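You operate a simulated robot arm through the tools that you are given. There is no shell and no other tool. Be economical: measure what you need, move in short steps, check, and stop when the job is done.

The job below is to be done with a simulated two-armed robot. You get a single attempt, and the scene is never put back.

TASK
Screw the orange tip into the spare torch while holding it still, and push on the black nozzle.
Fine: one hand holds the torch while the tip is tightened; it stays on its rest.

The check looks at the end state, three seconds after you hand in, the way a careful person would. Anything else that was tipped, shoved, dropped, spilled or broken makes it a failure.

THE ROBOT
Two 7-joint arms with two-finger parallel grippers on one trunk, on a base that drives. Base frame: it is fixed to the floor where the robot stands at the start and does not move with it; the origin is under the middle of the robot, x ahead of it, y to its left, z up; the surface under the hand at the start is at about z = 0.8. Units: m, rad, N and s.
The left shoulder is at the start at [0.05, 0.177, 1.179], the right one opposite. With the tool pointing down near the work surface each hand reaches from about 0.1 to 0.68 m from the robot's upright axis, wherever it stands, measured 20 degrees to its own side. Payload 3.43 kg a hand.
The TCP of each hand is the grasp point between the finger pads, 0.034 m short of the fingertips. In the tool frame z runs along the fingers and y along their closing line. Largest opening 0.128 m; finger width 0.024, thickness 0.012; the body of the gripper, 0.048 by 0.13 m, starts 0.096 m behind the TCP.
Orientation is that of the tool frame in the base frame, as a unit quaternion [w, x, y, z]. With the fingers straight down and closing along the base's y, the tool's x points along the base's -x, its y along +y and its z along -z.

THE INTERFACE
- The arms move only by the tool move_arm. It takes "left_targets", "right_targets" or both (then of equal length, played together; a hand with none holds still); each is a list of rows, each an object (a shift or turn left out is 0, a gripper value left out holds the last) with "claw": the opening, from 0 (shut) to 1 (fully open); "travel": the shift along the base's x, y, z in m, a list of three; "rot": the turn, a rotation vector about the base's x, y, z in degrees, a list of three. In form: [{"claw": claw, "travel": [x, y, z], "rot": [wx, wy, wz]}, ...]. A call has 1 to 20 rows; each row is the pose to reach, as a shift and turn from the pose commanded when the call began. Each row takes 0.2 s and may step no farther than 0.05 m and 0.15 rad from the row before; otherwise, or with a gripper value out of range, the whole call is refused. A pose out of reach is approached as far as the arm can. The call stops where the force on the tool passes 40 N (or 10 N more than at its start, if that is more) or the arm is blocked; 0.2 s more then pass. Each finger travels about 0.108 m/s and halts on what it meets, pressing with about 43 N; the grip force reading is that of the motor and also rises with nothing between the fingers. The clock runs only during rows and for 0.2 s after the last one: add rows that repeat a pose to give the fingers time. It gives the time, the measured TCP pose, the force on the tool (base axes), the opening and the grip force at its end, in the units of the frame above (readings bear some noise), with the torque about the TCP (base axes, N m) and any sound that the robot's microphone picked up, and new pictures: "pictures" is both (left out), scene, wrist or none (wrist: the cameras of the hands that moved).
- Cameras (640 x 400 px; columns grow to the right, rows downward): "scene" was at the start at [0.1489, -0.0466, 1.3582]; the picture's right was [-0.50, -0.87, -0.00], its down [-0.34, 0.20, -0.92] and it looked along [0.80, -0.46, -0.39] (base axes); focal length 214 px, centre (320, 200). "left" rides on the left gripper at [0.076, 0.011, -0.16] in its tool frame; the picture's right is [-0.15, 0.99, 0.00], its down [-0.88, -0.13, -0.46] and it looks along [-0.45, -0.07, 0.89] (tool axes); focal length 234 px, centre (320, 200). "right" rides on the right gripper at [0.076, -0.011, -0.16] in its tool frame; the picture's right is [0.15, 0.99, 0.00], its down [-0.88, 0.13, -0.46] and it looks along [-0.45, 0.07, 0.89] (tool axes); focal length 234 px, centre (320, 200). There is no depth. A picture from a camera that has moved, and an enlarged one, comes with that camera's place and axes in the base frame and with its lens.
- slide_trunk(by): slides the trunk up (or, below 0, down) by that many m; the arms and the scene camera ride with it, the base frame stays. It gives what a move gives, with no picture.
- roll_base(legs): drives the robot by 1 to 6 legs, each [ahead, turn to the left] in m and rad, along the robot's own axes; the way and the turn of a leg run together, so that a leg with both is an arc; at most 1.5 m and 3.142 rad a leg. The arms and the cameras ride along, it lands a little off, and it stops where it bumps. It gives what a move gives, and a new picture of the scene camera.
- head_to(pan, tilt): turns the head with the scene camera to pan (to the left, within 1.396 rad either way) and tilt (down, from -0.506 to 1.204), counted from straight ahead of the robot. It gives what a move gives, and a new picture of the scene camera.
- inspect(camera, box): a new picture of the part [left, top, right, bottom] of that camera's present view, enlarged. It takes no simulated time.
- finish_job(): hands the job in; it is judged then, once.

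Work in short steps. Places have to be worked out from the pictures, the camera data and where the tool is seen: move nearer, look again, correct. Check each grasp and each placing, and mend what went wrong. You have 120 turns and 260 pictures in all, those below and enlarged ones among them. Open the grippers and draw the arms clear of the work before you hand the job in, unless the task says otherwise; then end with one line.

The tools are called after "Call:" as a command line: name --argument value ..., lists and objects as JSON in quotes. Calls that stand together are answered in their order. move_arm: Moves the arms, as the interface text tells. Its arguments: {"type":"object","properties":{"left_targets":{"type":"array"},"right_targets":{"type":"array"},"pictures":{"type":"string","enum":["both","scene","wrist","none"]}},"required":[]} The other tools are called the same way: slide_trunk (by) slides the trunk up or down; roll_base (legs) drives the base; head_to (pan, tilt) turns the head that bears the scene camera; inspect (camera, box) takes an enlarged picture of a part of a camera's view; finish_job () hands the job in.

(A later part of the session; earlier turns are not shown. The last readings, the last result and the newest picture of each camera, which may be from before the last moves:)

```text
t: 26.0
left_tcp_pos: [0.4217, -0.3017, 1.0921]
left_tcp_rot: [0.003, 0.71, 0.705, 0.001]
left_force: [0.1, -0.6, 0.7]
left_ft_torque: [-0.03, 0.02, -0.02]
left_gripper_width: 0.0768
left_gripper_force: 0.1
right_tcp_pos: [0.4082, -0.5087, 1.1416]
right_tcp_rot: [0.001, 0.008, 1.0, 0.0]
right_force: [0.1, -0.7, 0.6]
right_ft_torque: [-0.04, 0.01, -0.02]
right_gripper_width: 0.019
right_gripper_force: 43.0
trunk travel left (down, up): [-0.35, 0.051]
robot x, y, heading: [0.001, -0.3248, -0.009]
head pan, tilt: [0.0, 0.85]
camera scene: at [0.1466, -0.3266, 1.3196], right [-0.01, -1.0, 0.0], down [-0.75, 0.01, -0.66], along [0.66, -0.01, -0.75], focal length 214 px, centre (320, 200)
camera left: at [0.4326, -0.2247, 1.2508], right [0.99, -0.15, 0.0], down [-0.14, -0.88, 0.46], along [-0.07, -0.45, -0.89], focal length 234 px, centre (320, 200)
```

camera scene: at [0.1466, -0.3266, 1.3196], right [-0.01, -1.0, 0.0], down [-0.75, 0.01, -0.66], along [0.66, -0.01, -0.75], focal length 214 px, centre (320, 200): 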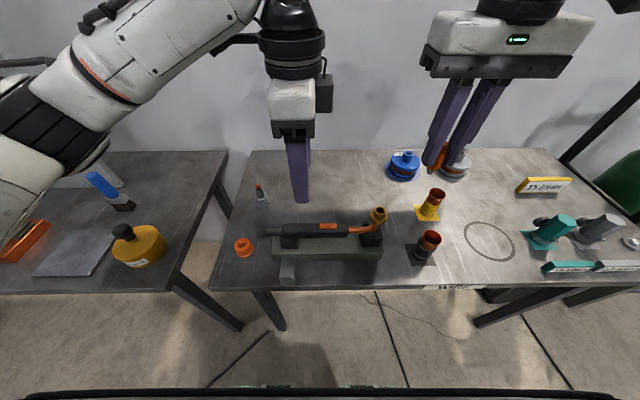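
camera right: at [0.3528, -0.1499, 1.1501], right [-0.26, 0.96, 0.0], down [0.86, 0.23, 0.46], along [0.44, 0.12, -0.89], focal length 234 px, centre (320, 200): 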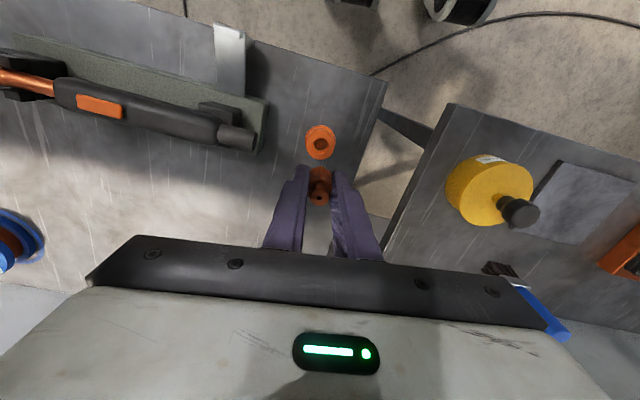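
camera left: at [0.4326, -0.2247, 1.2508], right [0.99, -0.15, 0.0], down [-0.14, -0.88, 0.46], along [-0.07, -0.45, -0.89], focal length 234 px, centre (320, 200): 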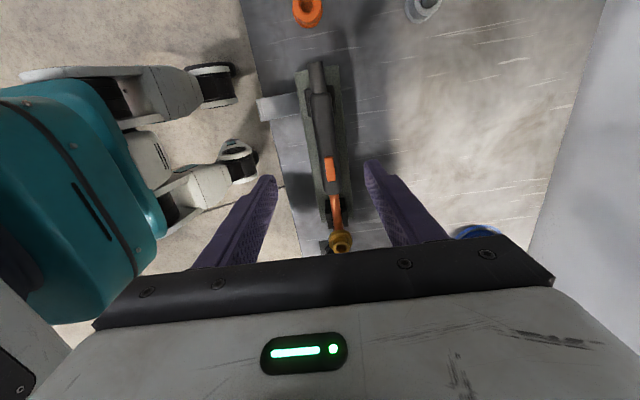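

Reached. Handle appears at x≈0.425 here. I go down most of the way and recheck centring.

Call:
move_arm --left_targets '[{"travel": [0.004, 0, -0.04]}, {"travel": [0.004, 0, -0.08]}, {"travel": [0.004, 0, -0.12]}]'

Call:
inspect --camera "left" --box '[220, 40, 440, 270]'

Call:
inspect --camera "scene" --box '[250, 170, 410, 290]'

```text
t: 26.8
left_tcp_pos: [0.4276, -0.3016, 0.971]
left_tcp_rot: [0.003, 0.71, 0.705, 0.002]
left_force: [-0.6, -1.1, -0.4]
left_ft_torque: [0.04, -0.02, 0.02]
left_gripper_width: 0.0769
left_gripper_force: 0.1
right_tcp_pos: [0.408, -0.5077, 1.1414]
right_tcp_rot: [0.001, 0.008, 1.0, 0.0]
right_force: [1.2, -0.9, -0.3]
right_ft_torque: [0.0, -0.01, 0.03]
right_gripper_width: 0.0189
right_gripper_force: 42.8
trunk travel left (down, up): [-0.35, 0.051]
robot x, y, heading: [-0.0009, -0.3241, -0.011]
head pan, tilt: [0.0, 0.85]
camera scene: at [0.147, -0.3267, 1.3195], right [-0.01, -1.0, 0.0], down [-0.75, 0.01, -0.66], along [0.66, -0.01, -0.75], focal length 214 px, centre (320, 200)
camera left: at [0.4392, -0.2263, 1.1306], right [0.99, -0.15, 0.0], down [-0.14, -0.88, 0.46], along [-0.07, -0.45, -0.89], focal length 234 px, centre (320, 200)
```

scene: 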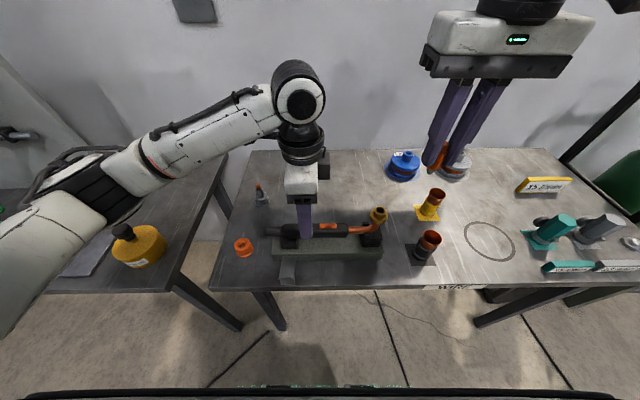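
left: 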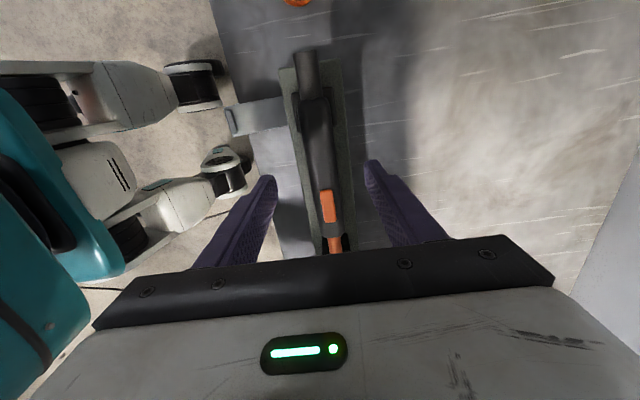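

```text
1.74 times, centred on (330, 155) of left
camera zoom: at [0.4392, -0.2263, 1.1306], right [0.99, -0.15, 0.0], down [-0.14, -0.88, 0.46], along [-0.07, -0.45, -0.89], focal length 407 px, centre (303, 278)
```

zoom: 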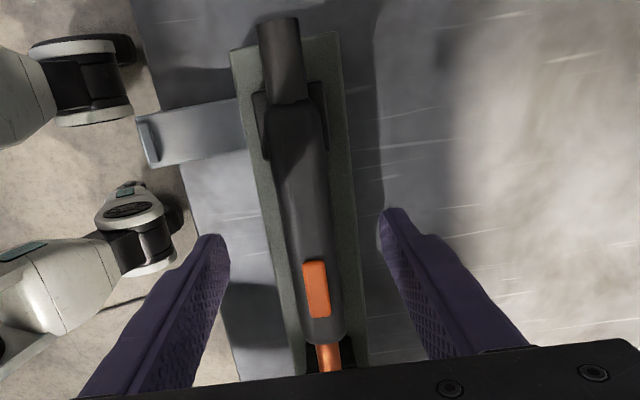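

```text
3.33 times, centred on (330, 230) of scene
camera zoom: at [0.147, -0.3267, 1.3195], right [-0.01, -1.0, 0.0], down [-0.75, 0.01, -0.66], along [0.66, -0.01, -0.75], focal length 715 px, centre (287, 100)
```

zoom: 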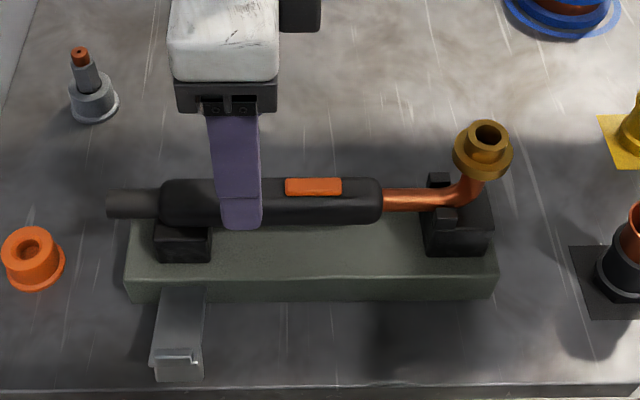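

Centred in x (handle 0.428). I shift 8 mm toward the neck to clear the support, go down and close.

Call:
move_arm --left_targets '[{"travel": [0, -0.008, -0.03]}, {"travel": [0, -0.008, -0.064]}, {"travel": [0, -0.008, -0.064]}, {"travel": [0, -0.008, -0.064], "claw": 0.0}, {"travel": [0, -0.008, -0.064]}, {"travel": [0, -0.008, -0.064]}]'

Call:
inspect --camera "scene" --box '[250, 170, 410, 290]'

```text
t: 28.2
left_tcp_pos: [0.4269, -0.3101, 0.9069]
left_tcp_rot: [0.002, 0.709, 0.705, 0.001]
left_force: [5.1, -1.5, 0.0]
left_ft_torque: [-0.11, -0.03, 0.7]
left_gripper_width: 0.0318
left_gripper_force: 42.8
right_tcp_pos: [0.4088, -0.5098, 1.1418]
right_tcp_rot: [0.001, 0.008, 1.0, 0.0]
right_force: [0.7, -0.4, -0.3]
right_ft_torque: [0.03, -0.02, 0.03]
right_gripper_width: 0.0188
right_gripper_force: 43.0
trunk travel left (down, up): [-0.35, 0.051]
robot x, y, heading: [-0.0032, -0.3222, -0.016]
head pan, tilt: [0.0, 0.85]
camera scene: at [0.1474, -0.327, 1.3194], right [-0.01, -1.0, 0.0], down [-0.75, 0.01, -0.66], along [0.66, -0.01, -0.75], focal length 214 px, centre (320, 200)
camera left: at [0.4371, -0.2344, 1.0671], right [0.99, -0.15, 0.01], down [-0.14, -0.88, 0.46], along [-0.06, -0.45, -0.89], focal length 234 px, centre (320, 200)
```

scene: 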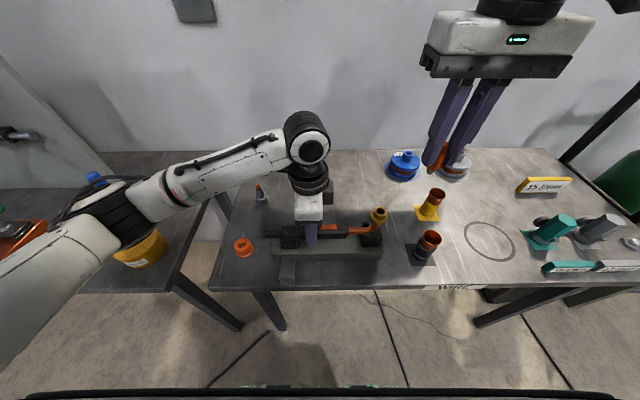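
left: 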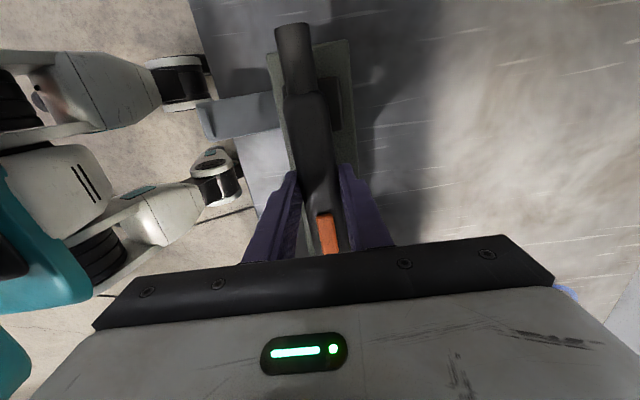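

```text
3.33 times, centred on (330, 230) of scene
camera zoom: at [0.1474, -0.327, 1.3194], right [-0.01, -1.0, 0.0], down [-0.75, 0.01, -0.66], along [0.66, -0.01, -0.75], focal length 715 px, centre (287, 100)
```

zoom: 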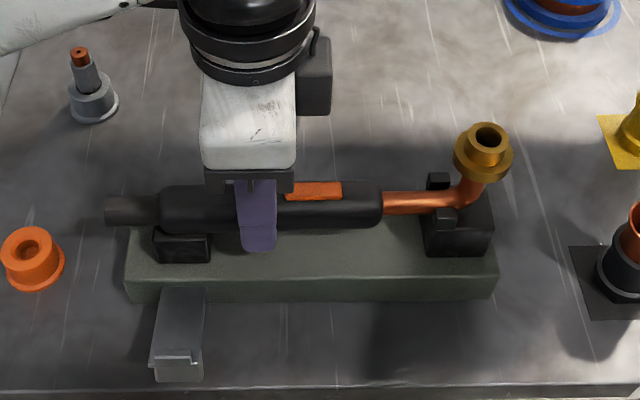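

The torch is held (32 mm); the reading suggests the neck presses sideways on its cradle (+x 5 N). I nudge +x 2 mm and compare.

Call:
move_arm --left_targets '[{"travel": [0.002, 0, 0]}, {"travel": [0.002, 0, 0]}]' --pictures "none"

Call:
inspect --camera "scene" --box '[250, 170, 410, 290]'

```text
t: 28.8
left_tcp_pos: [0.4275, -0.3108, 0.9074]
left_tcp_rot: [0.002, 0.71, 0.705, 0.001]
left_force: [2.7, 0.0, 3.2]
left_ft_torque: [-0.04, 0.09, 0.6]
left_gripper_width: 0.0316
left_gripper_force: 42.6
right_tcp_pos: [0.4069, -0.5103, 1.1412]
right_tcp_rot: [0.002, 0.007, 1.0, 0.0]
right_force: [0.4, 0.1, 0.2]
right_ft_torque: [0.0, 0.04, 0.0]
right_gripper_width: 0.0185
right_gripper_force: 43.0
trunk travel left (down, up): [-0.35, 0.051]
robot x, y, heading: [0.0012, -0.3269, -0.017]
head pan, tilt: [0.0, 0.85]
```

```text
3.33 times, centred on (330, 230) of scene
camera zoom: at [0.1468, -0.3269, 1.3196], right [-0.01, -1.0, 0.0], down [-0.75, 0.01, -0.66], along [0.66, -0.01, -0.75], focal length 715 px, centre (287, 100)
```

zoom: 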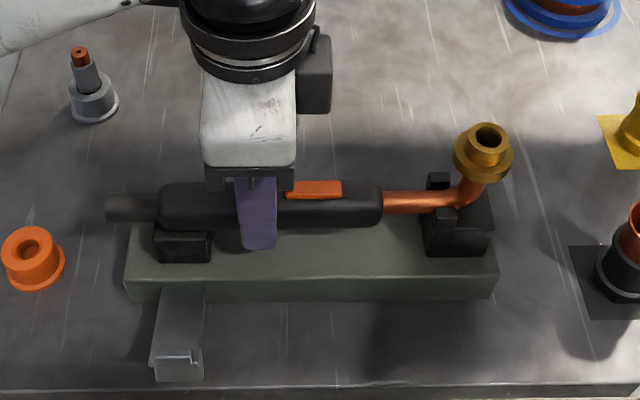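

Forces are small and the torch sits as before. I now bring the right hand above the socket, pre-turning it +88° to leave a long clockwise stroke.

Call:
move_arm --right_targets '[{"rot": [0, 0, 8]}, {"rot": [0, 0, 16]}, {"rot": [0, 0, 24]}, {"rot": [0, 0, 32]}, {"rot": [0, 0, 40]}, {"rot": [0, 0, 48]}, {"rot": [0, 0, 56]}, {"rot": [0, 0, 64]}, {"rot": [0, 0, 72]}, {"rot": [0, 0, 80]}, {"rot": [0, 0, 88], "travel": [0.01, 0.01, -0.01]}, {"rot": [0, 0, 88], "travel": [0.018, 0.03, -0.03]}, {"rot": [0, 0, 88], "travel": [0.02, 0.05, -0.05]}, {"rot": [0, 0, 88], "travel": [0.02, 0.05, -0.08]}]'

Call:
inspect --camera "scene" --box '[330, 150, 430, 250]'

```text
t: 31.8
left_tcp_pos: [0.4278, -0.3099, 0.9061]
left_tcp_rot: [0.003, 0.709, 0.705, 0.001]
left_force: [5.4, 0.5, 7.5]
left_ft_torque: [0.06, 0.04, 0.76]
left_gripper_width: 0.0315
left_gripper_force: 42.8
right_tcp_pos: [0.4285, -0.4592, 1.0598]
right_tcp_rot: [0.0, -0.689, 0.725, 0.001]
right_force: [0.0, -0.1, -0.4]
right_ft_torque: [-0.02, 0.02, 0.03]
right_gripper_width: 0.0183
right_gripper_force: 43.4
trunk travel left (down, up): [-0.35, 0.051]
robot x, y, heading: [0.0009, -0.3266, -0.007]
head pan, tilt: [0.0, 0.85]
camera scene: at [0.1469, -0.3269, 1.3196], right [-0.01, -1.0, 0.0], down [-0.75, 0.01, -0.66], along [0.66, -0.01, -0.75], focal length 214 px, centre (320, 200)
camera right: at [0.4357, -0.5356, 1.2201], right [-1.0, -0.1, 0.0], down [-0.09, 0.89, 0.46], along [-0.04, 0.45, -0.89], focal length 234 px, centre (320, 200)
```

scene: 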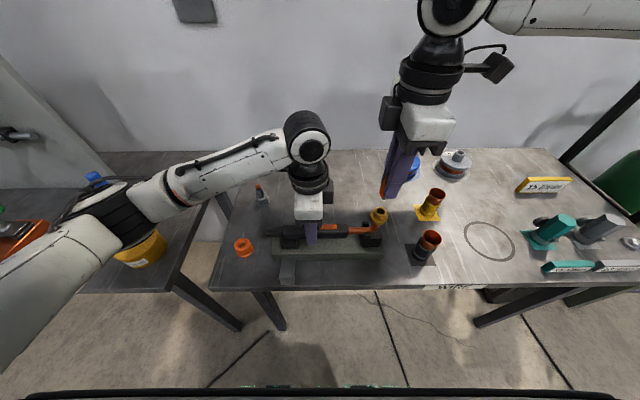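
right: 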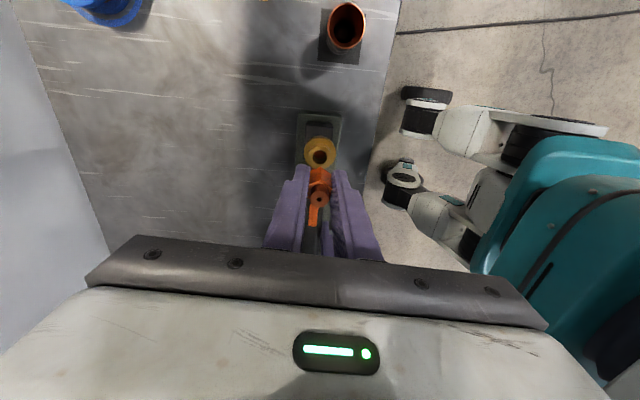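

```text
4.00 times, centred on (380, 200) of scene
camera zoom: at [0.1469, -0.3269, 1.3196], right [-0.01, -1.0, 0.0], down [-0.75, 0.01, -0.66], along [0.66, -0.01, -0.75], focal length 858 px, centre (80, 200)
```

zoom: 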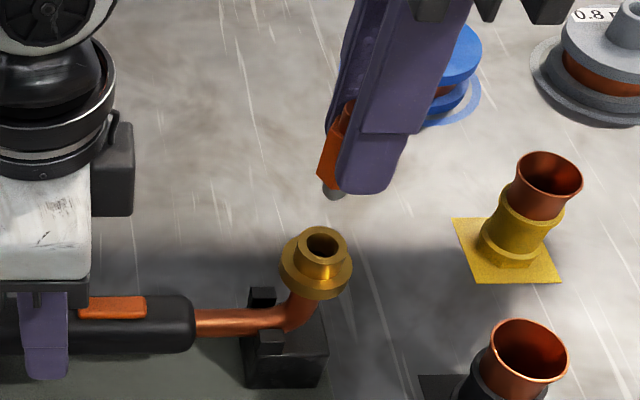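

Tip bottom ≈ (0.4285,-0.456,1.004), hole ≈ (0.427,-0.459,0.966). I check from the wrist camera, which views along the y direction.

Call:
inspect --camera "right" --box '[285, 135, 355, 215]'

Call:
inspect --camera "left" --box '[200, 100, 440, 300]'

```text
5.00 times, centred on (320, 175) of right
camera zoom: at [0.4357, -0.5356, 1.2201], right [-1.0, -0.1, 0.0], down [-0.09, 0.89, 0.46], along [-0.04, 0.45, -0.89], focal length 1171 px, centre (320, 325)
```

zoom: 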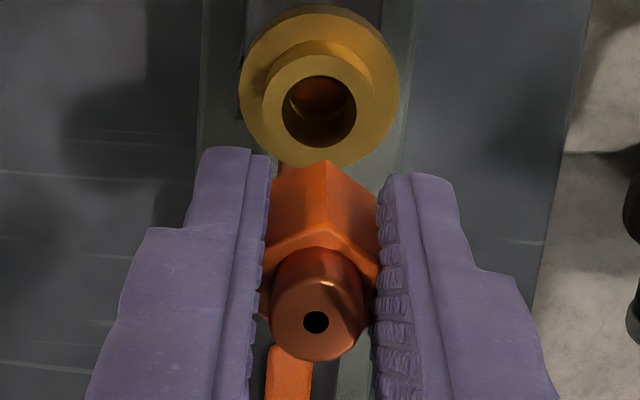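

```text
2.00 times, centred on (320, 200) of left
camera zoom: at [0.4388, -0.2346, 1.067], right [0.99, -0.15, 0.01], down [-0.14, -0.88, 0.46], along [-0.07, -0.45, -0.89], focal length 468 px, centre (320, 200)
```

zoom: 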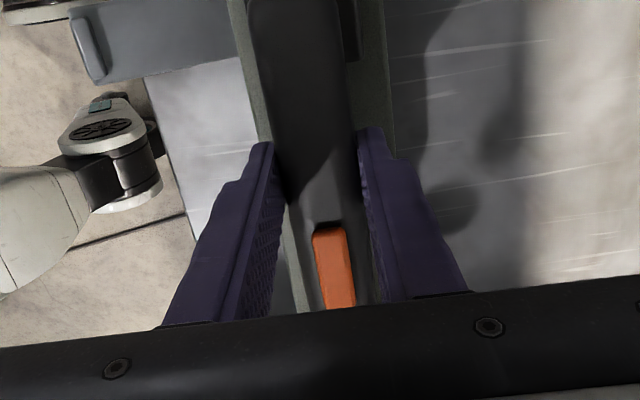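

Relative to the hole the tip is +2.5 mm in y, 0 in x. I correct and lower until the thread just enters.

Call:
move_arm --right_targets '[{"travel": [0, -0.0025, -0.015]}, {"travel": [0, -0.0025, -0.03]}, {"travel": [0, -0.0025, -0.036]}, {"travel": [0, -0.0025, -0.04]}, {"travel": [0, -0.0025, -0.044]}, {"travel": [0, -0.0025, -0.044]}]'

Call:
inspect --camera "scene" --box '[350, 170, 410, 240]'

Call:
inspect --camera "right" --box '[285, 135, 355, 215]'

```text
t: 33.2
left_tcp_pos: [0.4286, -0.3094, 0.9081]
left_tcp_rot: [0.003, 0.709, 0.705, 0.001]
left_force: [6.9, 0.2, 8.1]
left_ft_torque: [0.0, 0.02, 0.84]
left_gripper_width: 0.0314
left_gripper_force: 43.0
right_tcp_pos: [0.428, -0.4622, 1.0172]
right_tcp_rot: [0.001, -0.689, 0.725, 0.0]
right_force: [-0.5, 0.3, -0.9]
right_ft_torque: [0.0, -0.01, 0.0]
right_gripper_width: 0.019
right_gripper_force: 43.1
trunk travel left (down, up): [-0.35, 0.051]
robot x, y, heading: [-0.0039, -0.3204, -0.018]
head pan, tilt: [0.0, 0.85]
camera scene: at [0.1469, -0.3269, 1.3195], right [-0.01, -1.0, 0.0], down [-0.75, 0.01, -0.66], along [0.66, -0.01, -0.75], focal length 214 px, centre (320, 200)
camera right: at [0.4352, -0.5386, 1.1772], right [-1.0, -0.1, 0.0], down [-0.09, 0.89, 0.46], along [-0.04, 0.45, -0.89], focal length 234 px, centre (320, 200)
```

scene: 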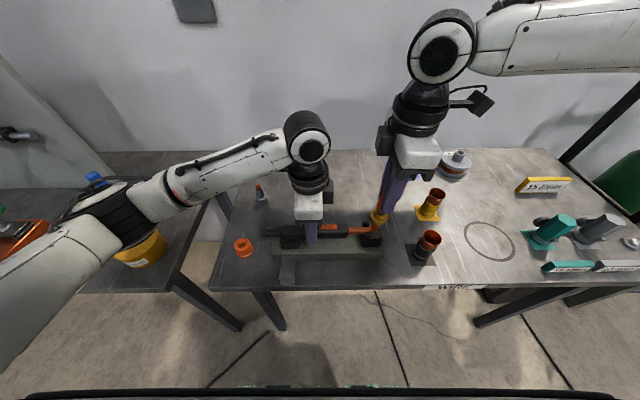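
right: 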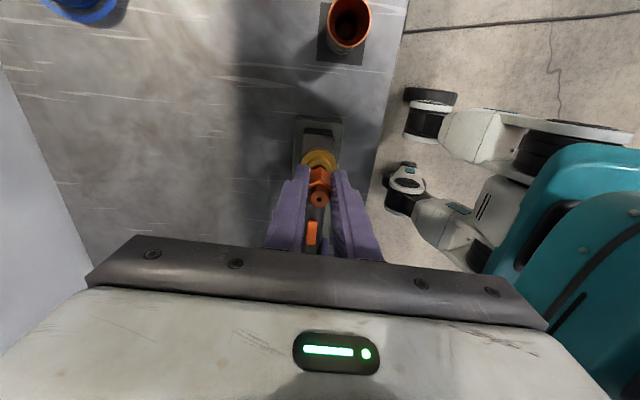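

```text
5.71 times, centred on (380, 205) of scene
camera zoom: at [0.1469, -0.3269, 1.3195], right [-0.01, -1.0, 0.0], down [-0.75, 0.01, -0.66], along [0.66, -0.01, -0.75], focal length 1226 px, centre (-23, 171)
```

zoom: 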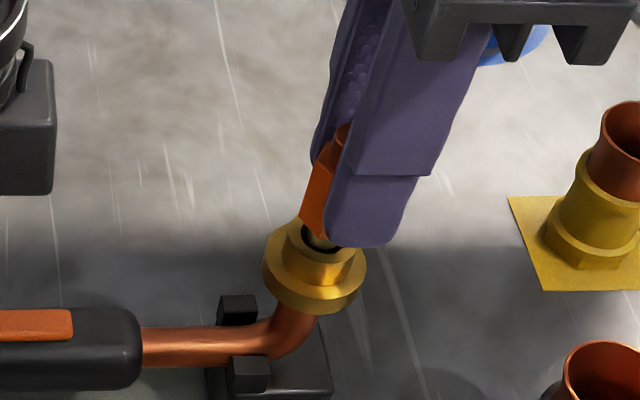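

```text
5.00 times, centred on (320, 175) of right
camera zoom: at [0.4352, -0.5386, 1.1772], right [-1.0, -0.1, 0.0], down [-0.09, 0.89, 0.46], along [-0.04, 0.45, -0.89], focal length 1171 px, centre (320, 325)
```

zoom: 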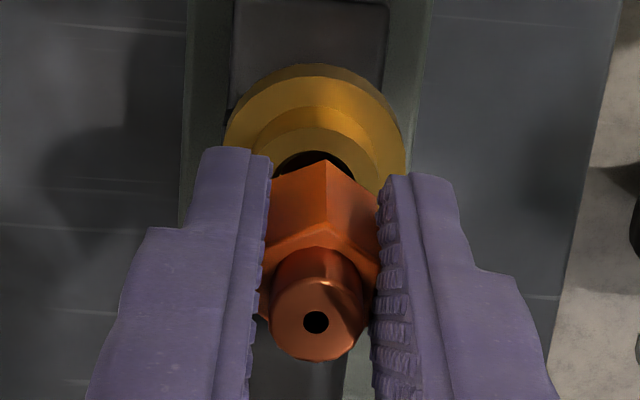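

The thread is in the hole with no contact force. I lower a few mm more to find contact.

Call:
move_arm --right_targets '[{"travel": [0, 0, -0.002]}, {"travel": [0, 0, -0.004]}, {"travel": [0, 0, -0.005]}, {"travel": [0, 0, -0.006]}]' --pictures "none"

Call:
inspect --camera "scene" --box '[350, 170, 410, 240]'

```text
t: 34.2
left_tcp_pos: [0.4277, -0.3116, 0.9079]
left_tcp_rot: [0.002, 0.709, 0.705, 0.001]
left_force: [6.2, -0.5, 9.4]
left_ft_torque: [-0.01, 0.01, 0.82]
left_gripper_width: 0.0316
left_gripper_force: 43.2
right_tcp_pos: [0.4276, -0.4622, 1.0122]
right_tcp_rot: [0.0, -0.689, 0.725, 0.001]
right_force: [0.1, 0.9, -0.6]
right_ft_torque: [-0.01, 0.0, -0.01]
right_gripper_width: 0.0186
right_gripper_force: 43.4
trunk travel left (down, up): [-0.35, 0.051]
robot x, y, heading: [0.0008, -0.3216, -0.014]
head pan, tilt: [0.0, 0.85]
```

```text
5.71 times, centred on (380, 205) of scene
camera zoom: at [0.1469, -0.3269, 1.3195], right [-0.01, -1.0, 0.0], down [-0.75, 0.01, -0.66], along [0.66, -0.01, -0.75], focal length 1226 px, centre (-23, 171)
```

zoom: 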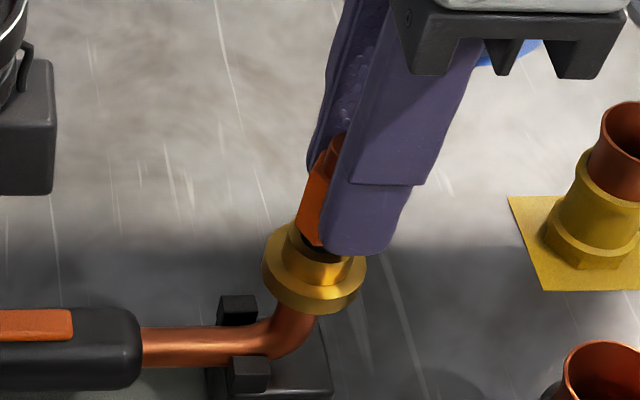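

Still no contact; I continue downward in 1.5 mm steps.

Call:
move_arm --right_targets '[{"travel": [0, 0, -0.0015]}, {"travel": [0, 0, -0.003]}, {"travel": [0, 0, -0.0045]}, {"travel": [0, 0, -0.006]}]' --pictures "none"

Call:
inspect --camera "scene" --box '[350, 170, 410, 240]'

Call:
inspect --camera "right" --box '[285, 135, 355, 215]'

```text
t: 35.2
left_tcp_pos: [0.4287, -0.3105, 0.9075]
left_tcp_rot: [0.003, 0.71, 0.705, 0.001]
left_force: [8.5, -0.2, 7.9]
left_ft_torque: [-0.18, -0.01, 0.8]
left_gripper_width: 0.0317
left_gripper_force: 43.2
right_tcp_pos: [0.429, -0.4615, 1.0063]
right_tcp_rot: [0.0, -0.689, 0.725, 0.001]
right_force: [0.5, -0.4, 2.5]
right_ft_torque: [-0.04, 0.0, 0.03]
right_gripper_width: 0.0188
right_gripper_force: 42.2
trunk travel left (down, up): [-0.35, 0.051]
robot x, y, heading: [-0.0027, -0.3246, -0.013]
head pan, tilt: [0.0, 0.85]
```

```text
5.71 times, centred on (380, 205) of scene
camera zoom: at [0.1468, -0.3269, 1.3196], right [-0.01, -1.0, 0.0], down [-0.75, 0.01, -0.66], along [0.66, -0.01, -0.75], focal length 1226 px, centre (-23, 171)
```

zoom: 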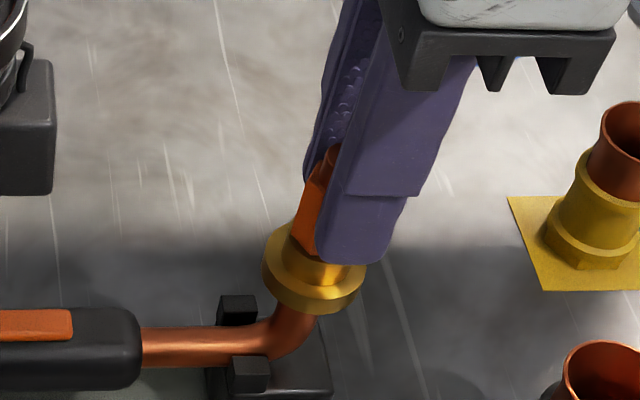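

```text
5.00 times, centred on (320, 175) of right
camera zoom: at [0.4354, -0.538, 1.1668], right [-1.0, -0.1, 0.0], down [-0.09, 0.89, 0.46], along [-0.04, 0.45, -0.89], focal length 1171 px, centre (320, 325)
```

zoom: 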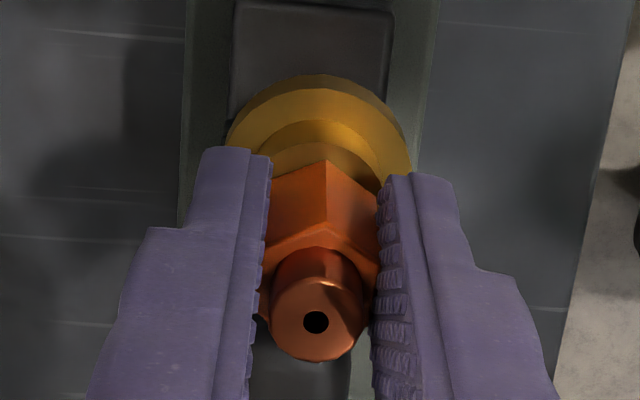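

Light contact (2.5 N). Now I turn clockwise 88° with a slight downward feed.

Call:
move_arm --right_targets '[{"rot": [0, 0, -8], "travel": [0, 0, -0.0005]}, {"rot": [0, 0, -16], "travel": [0, 0, -0.0005]}, {"rot": [0, 0, -24], "travel": [0, 0, -0.0005]}, {"rot": [0, 0, -32], "travel": [0, 0, -0.001]}, {"rot": [0, 0, -40], "travel": [0, 0, -0.001]}, {"rot": [0, 0, -48], "travel": [0, 0, -0.001]}, {"rot": [0, 0, -56], "travel": [0, 0, -0.001]}, {"rot": [0, 0, -64], "travel": [0, 0, -0.0015]}, {"rot": [0, 0, -72], "travel": [0, 0, -0.0015]}, {"rot": [0, 0, -80], "travel": [0, 0, -0.0015]}, {"rot": [0, 0, -88], "travel": [0, 0, -0.0015]}]'

Call:
inspect --camera "scene" --box '[350, 170, 410, 240]'

```text
t: 37.6
left_tcp_pos: [0.4265, -0.3104, 0.9077]
left_tcp_rot: [0.003, 0.71, 0.704, 0.0]
left_force: [7.6, -9.7, -2.9]
left_ft_torque: [1.16, 0.61, 1.01]
left_gripper_width: 0.0321
left_gripper_force: 43.3
right_tcp_pos: [0.4259, -0.4609, 1.0056]
right_tcp_rot: [0.0, 0.008, 1.0, 0.002]
right_force: [-12.5, 12.4, 16.4]
right_ft_torque: [0.69, 0.6, 0.08]
right_gripper_width: 0.0188
right_gripper_force: 42.9
trunk travel left (down, up): [-0.35, 0.051]
robot x, y, heading: [-0.0037, -0.3242, -0.017]
head pan, tilt: [0.0, 0.85]
camera scene: at [0.1455, -0.3261, 1.3196], right [-0.01, -1.0, 0.0], down [-0.75, 0.01, -0.66], along [0.66, -0.01, -0.75], focal length 214 px, centre (320, 200)
camera right: at [0.3505, -0.4696, 1.1653], right [-0.13, 0.99, 0.0], down [0.88, 0.11, 0.46], along [0.45, 0.06, -0.89], focal length 234 px, centre (320, 200)
```

scene: 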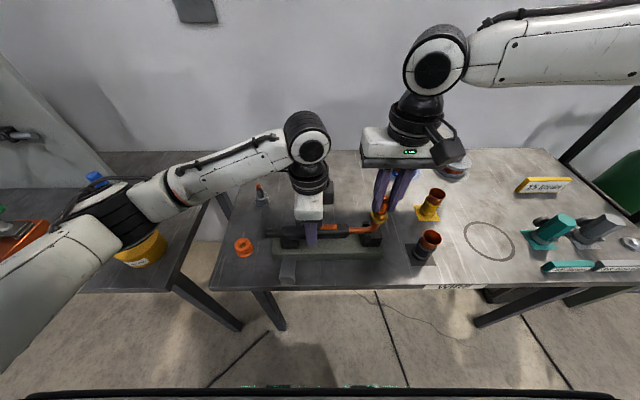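
right: 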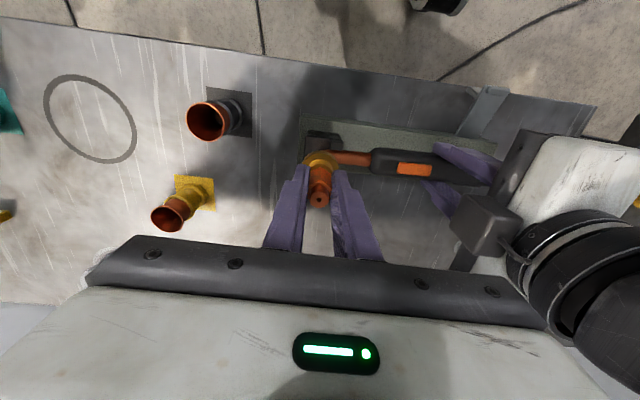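

```text
5.71 times, centred on (380, 205) of scene
camera zoom: at [0.1455, -0.3261, 1.3196], right [-0.01, -1.0, 0.0], down [-0.75, 0.01, -0.66], along [0.66, -0.01, -0.75], focal length 1226 px, centre (-23, 171)
```

zoom: 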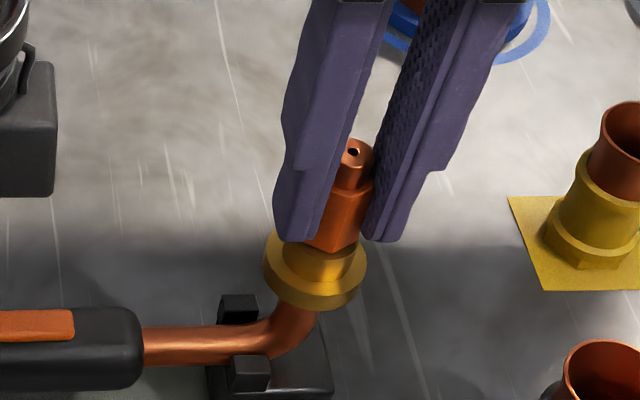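

The lateral force matches a small tip offset in the hand that rotated with it. I correct (-2.5 mm x, +2.5 mm y), then turn 32° more, following the tip axis.

Call:
move_arm --right_targets '[{"travel": [-0.0012, 0.0012, 0]}, {"travel": [-0.0025, 0.0025, 0]}, {"rot": [0, 0, -8], "travel": [-0.0025, 0.0028, 0]}, {"rot": [0, 0, -16], "travel": [-0.0024, 0.0032, 0]}, {"rot": [0, 0, -24], "travel": [-0.0023, 0.0035, 0]}, {"rot": [0, 0, -32], "travel": [-0.0021, 0.0038, 0]}, {"rot": [0, 0, -32], "travel": [-0.0021, 0.0038, 0]}]'

Call:
inspect --camera "scene" --box '[340, 160, 420, 240]'

```text
t: 39.2
left_tcp_pos: [0.4289, -0.3104, 0.9079]
left_tcp_rot: [0.002, 0.709, 0.705, 0.001]
left_force: [5.2, -8.1, 0.7]
left_ft_torque: [0.19, -0.27, 0.81]
left_gripper_width: 0.0318
left_gripper_force: 42.7
right_tcp_pos: [0.4251, -0.4575, 1.0053]
right_tcp_rot: [0.002, 0.284, 0.959, 0.002]
right_force: [2.1, 7.8, 16.9]
right_ft_torque: [0.43, -0.17, 0.0]
right_gripper_width: 0.0186
right_gripper_force: 42.9
trunk travel left (down, up): [-0.35, 0.051]
robot x, y, heading: [0.0003, -0.3227, -0.015]
head pan, tilt: [0.0, 0.85]
camera scene: at [0.1464, -0.3263, 1.3196], right [-0.01, -1.0, 0.0], down [-0.75, 0.01, -0.66], along [0.66, -0.01, -0.75], focal length 214 px, centre (320, 200)
camera right: at [0.3558, -0.4256, 1.1649], right [0.42, 0.91, 0.0], down [0.81, -0.37, 0.46], along [0.42, -0.19, -0.89], focal length 234 px, centre (320, 200)
```

scene: 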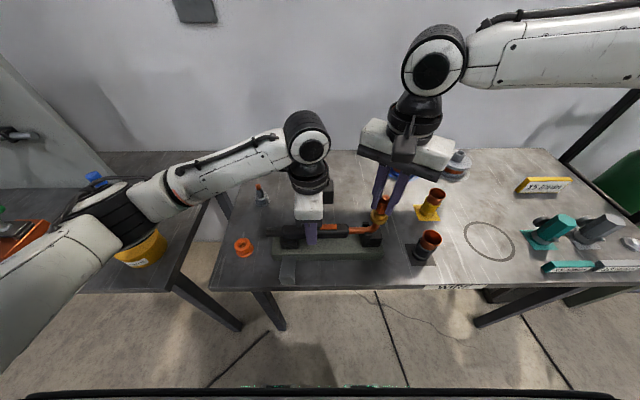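
right: 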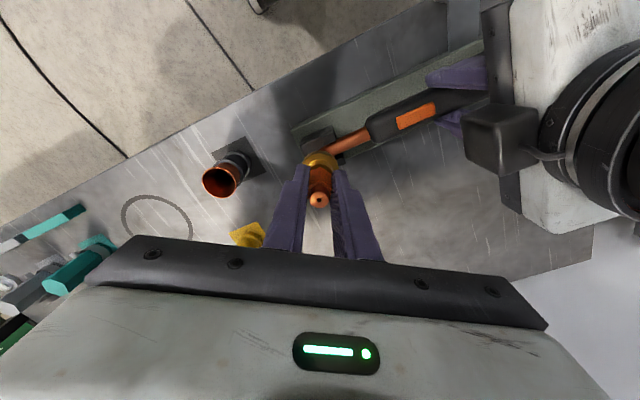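

```text
5.00 times, centred on (380, 200) of scene
camera zoom: at [0.1464, -0.3263, 1.3196], right [-0.01, -1.0, 0.0], down [-0.75, 0.01, -0.66], along [0.66, -0.01, -0.75], focal length 1072 px, centre (20, 200)
```

zoom: 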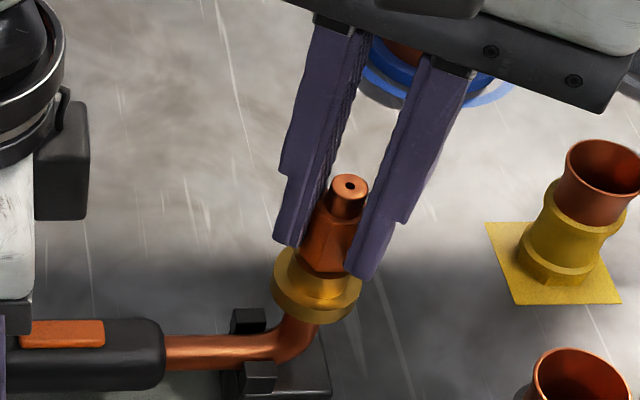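

Still turning freely with the hex down on the boss. I release, rotate back 120° about the tip axis, to regrip.

Call:
move_arm --right_targets '[{"claw": 0.35, "travel": [0, 0, 0.001]}, {"travel": [0.0021, -0.0013, 0.0015]}, {"travel": [0.0021, -0.0013, 0.0015], "rot": [0, 0, 8]}, {"travel": [0.0021, -0.0013, 0.0015], "rot": [0, 0, 16]}, {"travel": [0.0021, -0.0013, 0.0015], "rot": [0, 0, 24]}, {"travel": [0.0021, -0.0013, 0.0015], "rot": [0, 0, 32]}, {"travel": [0.0021, -0.0013, 0.0015], "rot": [0, 0, 40]}, {"travel": [0.0021, -0.0013, 0.0015], "rot": [0, 0, 48]}, {"travel": [0.0021, -0.0013, 0.0015], "rot": [0, 0, 56]}, {"travel": [0.0021, -0.0013, 0.0015], "rot": [0, 0, 64]}, {"travel": [0.0021, -0.0013, 0.0015], "rot": [0, 0, 72]}, {"travel": [0.0021, -0.0013, 0.0015], "rot": [0, 0, 80]}, {"travel": [0.0021, -0.0013, 0.0015], "rot": [0, 0, 88]}, {"travel": [0.0021, -0.0013, 0.0015], "rot": [0, 0, 96]}, {"travel": [0.0021, -0.0013, 0.0015], "rot": [0, 0, 104]}, {"travel": [0.0021, -0.0013, 0.0015], "rot": [0, 0, 112]}, {"travel": [0.0021, -0.0013, 0.0015], "rot": [0, 0, 120]}, {"travel": [0.0021, -0.0013, 0.0015], "rot": [0, 0, 120]}]'

Call:
inspect --camera "scene" --box '[340, 160, 420, 240]'

Call:
inspect --camera "right" --box '[285, 135, 355, 215]'

```text
t: 43.0
left_tcp_pos: [0.4282, -0.3111, 0.9071]
left_tcp_rot: [0.002, 0.709, 0.705, 0.001]
left_force: [8.3, 0.0, 8.2]
left_ft_torque: [-0.04, -0.05, 0.82]
left_gripper_width: 0.0317
left_gripper_force: 42.7
right_tcp_pos: [0.4276, -0.4589, 1.0059]
right_tcp_rot: [0.001, -0.69, 0.723, -0.001]
right_force: [0.0, 0.2, -0.4]
right_ft_torque: [-0.02, -0.03, 0.04]
right_gripper_width: 0.0448
right_gripper_force: 0.1
trunk travel left (down, up): [-0.35, 0.051]
robot x, y, heading: [0.0004, -0.3236, -0.01]
head pan, tilt: [0.0, 0.85]
camera scene: at [0.147, -0.3269, 1.3195], right [-0.01, -1.0, 0.0], down [-0.75, 0.01, -0.66], along [0.66, -0.01, -0.75], focal length 214 px, centre (320, 200)
camera right: at [0.4357, -0.5351, 1.1648], right [-1.0, -0.1, 0.0], down [-0.09, 0.88, 0.46], along [-0.05, 0.46, -0.89], focal length 234 px, centre (320, 200)
```

scene: 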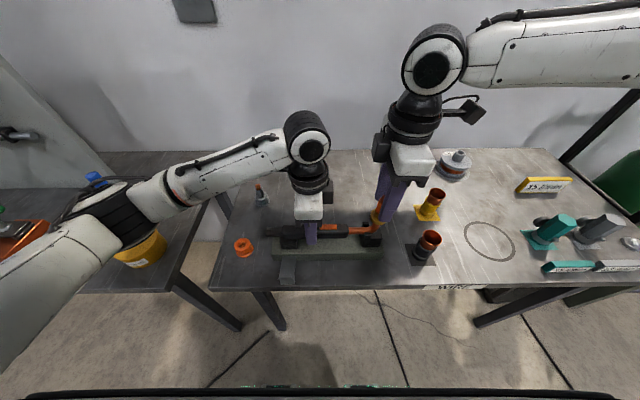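
right: 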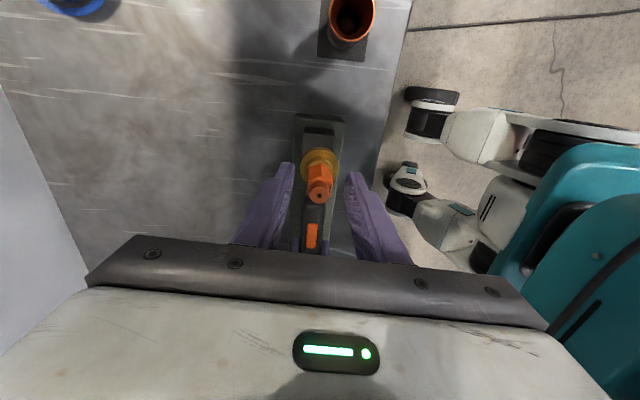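

```text
5.00 times, centred on (380, 200) of scene
camera zoom: at [0.147, -0.3269, 1.3195], right [-0.01, -1.0, 0.0], down [-0.75, 0.01, -0.66], along [0.66, -0.01, -0.75], focal length 1072 px, centre (20, 200)
```

zoom: 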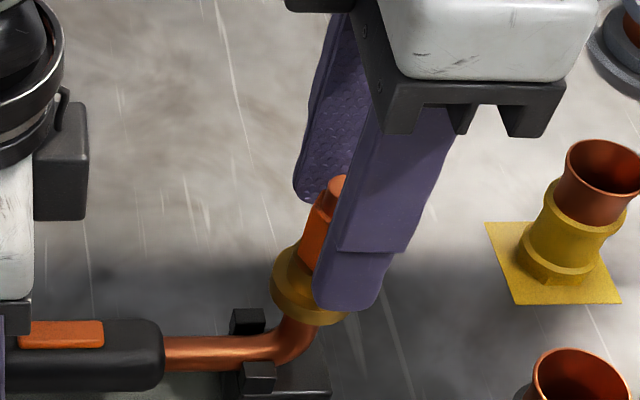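

```text
5.00 times, centred on (320, 175) of right
camera zoom: at [0.4357, -0.5351, 1.1648], right [-1.0, -0.1, 0.0], down [-0.09, 0.88, 0.46], along [-0.05, 0.46, -0.89], focal length 1171 px, centre (320, 325)
```

zoom: 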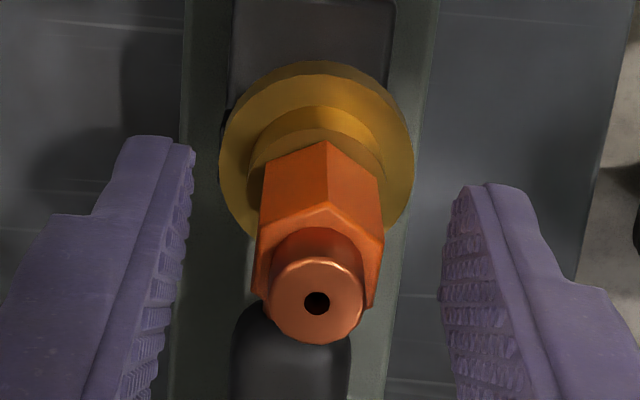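

The tip stands centred in the open fingers. I close and turn clockwise 120° again with a little feed.

Call:
move_arm --right_targets '[{"claw": 0.0}, {"claw": 0.0}, {"rot": [0, 0, -8], "travel": [0, 0, -0.0005]}, {"rot": [0, 0, -16], "travel": [0, 0, -0.0005]}, {"rot": [0, 0, -24], "travel": [0, 0, -0.001]}, {"rot": [0, 0, -32], "travel": [0, 0, -0.001]}, {"rot": [0, 0, -40], "travel": [0, 0, -0.0015]}, {"rot": [0, 0, -48], "travel": [0, 0, -0.0015]}, {"rot": [0, 0, -56], "travel": [0, 0, -0.002]}, {"rot": [0, 0, -64], "travel": [0, 0, -0.002]}, {"rot": [0, 0, -72], "travel": [0, 0, -0.002]}, {"rot": [0, 0, -80], "travel": [0, 0, -0.002]}, {"rot": [0, 0, -88], "travel": [0, 0, -0.002]}, {"rot": [0, 0, -96], "travel": [0, 0, -0.002]}, {"rot": [0, 0, -104], "travel": [0, 0, -0.002]}, {"rot": [0, 0, -112], "travel": [0, 0, -0.002]}, {"rot": [0, 0, -120], "travel": [0, 0, -0.002]}]' --pictures "none"

Call:
inspect --camera "scene" --box '[340, 160, 420, 240]'

```text
t: 46.6
left_tcp_pos: [0.4278, -0.3111, 0.9063]
left_tcp_rot: [0.003, 0.71, 0.704, 0.002]
left_force: [7.3, 2.6, 8.4]
left_ft_torque: [-0.07, 0.02, 0.69]
left_gripper_width: 0.0315
left_gripper_force: 42.9
right_tcp_pos: [0.4285, -0.4598, 1.0049]
right_tcp_rot: [0.001, 0.284, 0.959, 0.0]
right_force: [0.3, -1.9, 0.2]
right_ft_torque: [-0.17, -0.01, 0.25]
right_gripper_width: 0.021
right_gripper_force: 43.1
trunk travel left (down, up): [-0.35, 0.051]
robot x, y, heading: [0.0005, -0.3227, -0.011]
head pan, tilt: [0.0, 0.85]
```

```text
5.00 times, centred on (380, 200) of scene
camera zoom: at [0.147, -0.3268, 1.3196], right [-0.01, -1.0, 0.0], down [-0.75, 0.01, -0.66], along [0.66, -0.01, -0.75], focal length 1072 px, centre (20, 200)
```

zoom: 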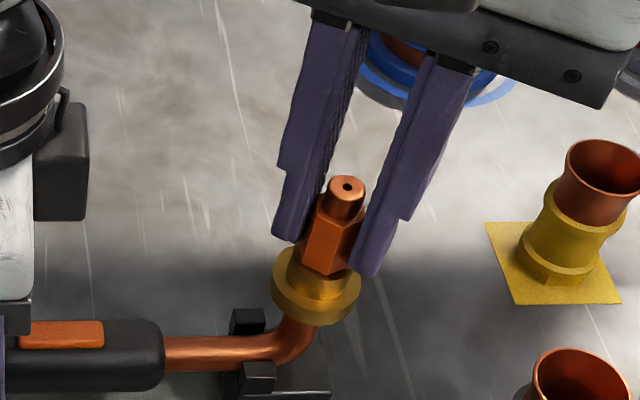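

Resistance torque (0.25 N m) appeared and the grip is now at 21 mm – nearly slipping over the corners. I open and look at the hex orientation.

Call:
move_arm --right_targets '[{"claw": 0.35}, {"claw": 0.35, "travel": [0, 0, 0.001]}]' --pictures "none"

Call:
inspect --camera "right" --box '[285, 135, 355, 215]'

Call:
inspect --camera "scene" --box '[350, 190, 400, 240]'

```text
t: 47.2
left_tcp_pos: [0.4287, -0.3112, 0.9067]
left_tcp_rot: [0.003, 0.71, 0.705, 0.001]
left_force: [7.6, 1.1, 7.5]
left_ft_torque: [0.25, 0.04, 0.77]
left_gripper_width: 0.0315
left_gripper_force: 43.4
right_tcp_pos: [0.4269, -0.459, 1.0045]
right_tcp_rot: [0.001, 0.283, 0.959, -0.001]
right_force: [-0.2, -0.2, -0.6]
right_ft_torque: [0.02, 0.03, 0.0]
right_gripper_width: 0.0448
right_gripper_force: 0.0
trunk travel left (down, up): [-0.35, 0.051]
robot x, y, heading: [-0.0002, -0.3235, -0.013]
head pan, tilt: [0.0, 0.85]
```

```text
5.00 times, centred on (320, 175) of right
camera zoom: at [0.3582, -0.4269, 1.1643], right [0.41, 0.91, 0.0], down [0.81, -0.37, 0.46], along [0.42, -0.19, -0.89], focal length 1171 px, centre (320, 325)
```

zoom: 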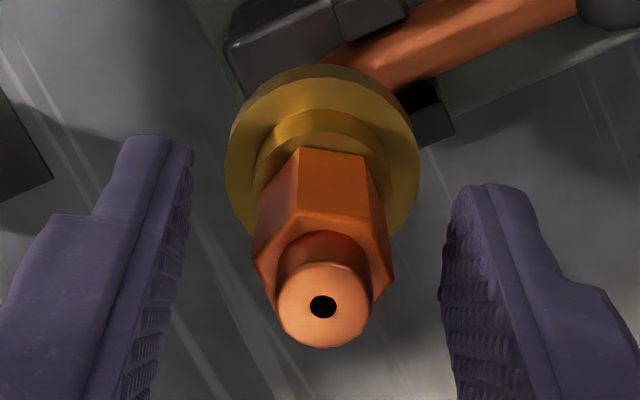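

```text
8.00 times, centred on (375, 215) of scene
camera zoom: at [0.147, -0.3268, 1.3195], right [-0.01, -1.0, 0.0], down [-0.75, 0.01, -0.66], along [0.66, -0.01, -0.75], focal length 1716 px, centre (-120, 80)
```

zoom: 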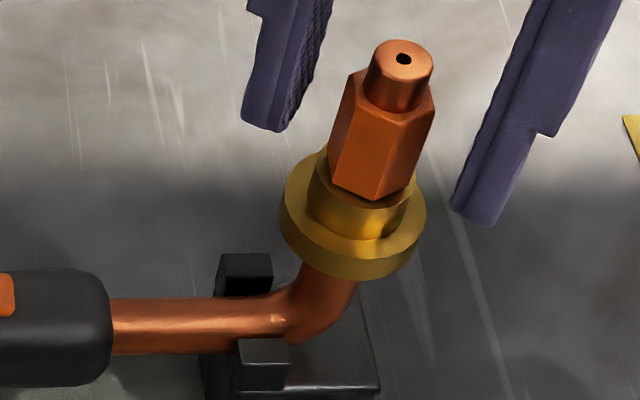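

The hex now lies 30° off my jaws, so it resisted and slipped. I rotate back 90° to meet the flats, regrip, and turn in short steps to feel whether it is tight.

Call:
move_arm --right_targets '[{"rot": [0, 0, 8]}, {"rot": [0, 0, 16]}, {"rot": [0, 0, 24]}, {"rot": [0, 0, 32]}, {"rot": [0, 0, 40]}, {"rot": [0, 0, 48]}, {"rot": [0, 0, 56]}, {"rot": [0, 0, 64]}, {"rot": [0, 0, 72]}, {"rot": [0, 0, 80]}, {"rot": [0, 0, 88]}, {"rot": [0, 0, 90]}, {"rot": [0, 0, 90], "claw": 0.0}, {"rot": [0, 0, 90]}, {"rot": [0, 0, 90]}]' --pictures "none"

Call:
inspect --camera "right" --box '[285, 135, 355, 215]'

```text
t: 50.4
left_tcp_pos: [0.4287, -0.311, 0.9071]
left_tcp_rot: [0.002, 0.709, 0.705, 0.001]
left_force: [8.0, 1.2, 5.9]
left_ft_torque: [-0.15, -0.08, 0.83]
left_gripper_width: 0.0315
left_gripper_force: 42.8
right_tcp_pos: [0.4279, -0.4595, 1.0057]
right_tcp_rot: [0.001, -0.478, 0.878, 0.0]
right_force: [0.8, -0.9, -0.3]
right_ft_torque: [-0.05, -0.06, -0.02]
right_gripper_width: 0.019
right_gripper_force: 43.1
trunk travel left (down, up): [-0.35, 0.051]
robot x, y, heading: [-0.001, -0.3257, -0.017]
head pan, tilt: [0.0, 0.85]
```

```text
5.00 times, centred on (320, 175) of right
camera zoom: at [0.3965, -0.5289, 1.1653], right [-0.91, 0.41, 0.0], down [0.37, 0.81, 0.46], along [0.19, 0.42, -0.89], focal length 1171 px, centre (320, 325)
```

zoom: 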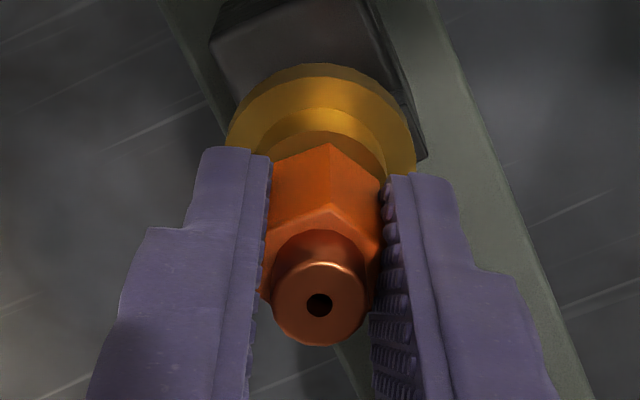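

Flats gripped (19 mm). I turn clockwise 24° first and read the torque.

Call:
move_arm --right_targets '[{"rot": [0, 0, -6], "travel": [0, 0, -0.0005]}, {"rot": [0, 0, -12], "travel": [0, 0, -0.001]}, {"rot": [0, 0, -18], "travel": [0, 0, -0.001]}, {"rot": [0, 0, -24], "travel": [0, 0, -0.001]}]' --pictures "none"

Call:
inspect --camera "right" --box '[285, 135, 355, 215]'

```text
t: 51.4
left_tcp_pos: [0.4283, -0.3107, 0.9069]
left_tcp_rot: [0.002, 0.71, 0.705, 0.0]
left_force: [8.2, 1.1, 5.3]
left_ft_torque: [0.13, -0.17, 0.74]
left_gripper_width: 0.0317
left_gripper_force: 43.1
right_tcp_pos: [0.4276, -0.4575, 1.0033]
right_tcp_rot: [0.001, -0.284, 0.959, 0.001]
right_force: [2.6, -0.4, 6.8]
right_ft_torque: [-0.06, -0.17, 0.39]
right_gripper_width: 0.0203
right_gripper_force: 43.2
trunk travel left (down, up): [-0.35, 0.051]
robot x, y, heading: [0.0008, -0.3229, -0.013]
head pan, tilt: [0.0, 0.85]
```

```text
5.00 times, centred on (320, 175) of right
camera zoom: at [0.3707, -0.5095, 1.1635], right [-0.66, 0.75, 0.0], down [0.67, 0.59, 0.46], along [0.34, 0.3, -0.89], focal length 1171 px, centre (320, 325)
```

zoom: 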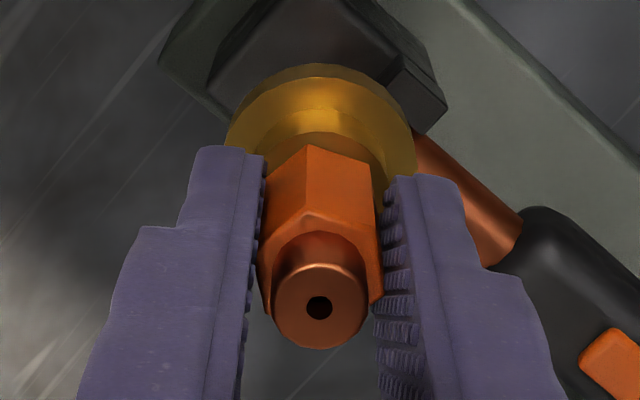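

The hex no longer turns: torque 0.39 N m and it slips in the jaws instead – the tip is tight. I release and lift the right hand off, then look at the nozzle.

Call:
move_arm --right_targets '[{"claw": 0.5}, {"claw": 0.5}, {"travel": [0, 0, 0.05]}, {"travel": [0, 0, 0.1]}, {"travel": [-0.02, -0.03, 0.14], "rot": [0, 0, -8]}, {"travel": [-0.04, -0.07, 0.16], "rot": [0, 0, -16]}, {"travel": [-0.06, -0.1, 0.16], "rot": [0, 0, -24]}, {"travel": [-0.06, -0.13, 0.16], "rot": [0, 0, -32]}]'

Call:
inspect --camera "scene" --box '[350, 180, 470, 280]'

Call:
inspect --camera "right" --box '[240, 90, 440, 230]'

```text
refused: row 5 steps farther than a row can; nothing moved
```

```text
4.00 times, centred on (410, 230) of scene
camera zoom: at [0.1471, -0.3268, 1.3195], right [-0.01, -1.0, 0.0], down [-0.75, 0.01, -0.66], along [0.66, -0.01, -0.75], focal length 858 px, centre (-40, 80)
```

zoom: 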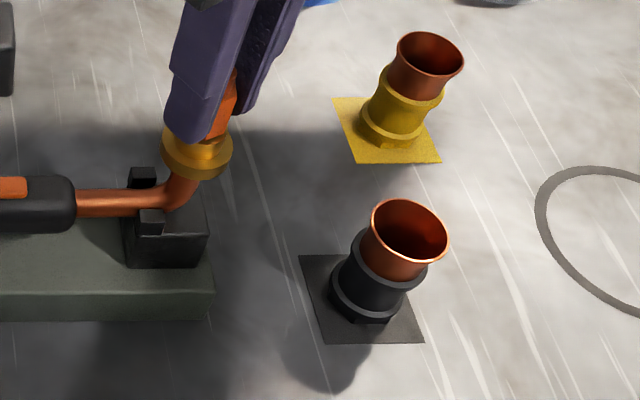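

```text
2.86 times, centred on (340, 160) of right
camera zoom: at [0.3707, -0.5095, 1.1635], right [-0.66, 0.75, 0.0], down [0.67, 0.59, 0.46], along [0.34, 0.3, -0.89], focal length 669 px, centre (263, 314)
```

zoom: 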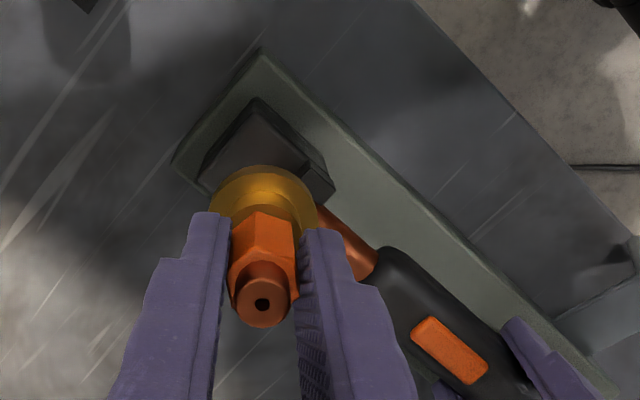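

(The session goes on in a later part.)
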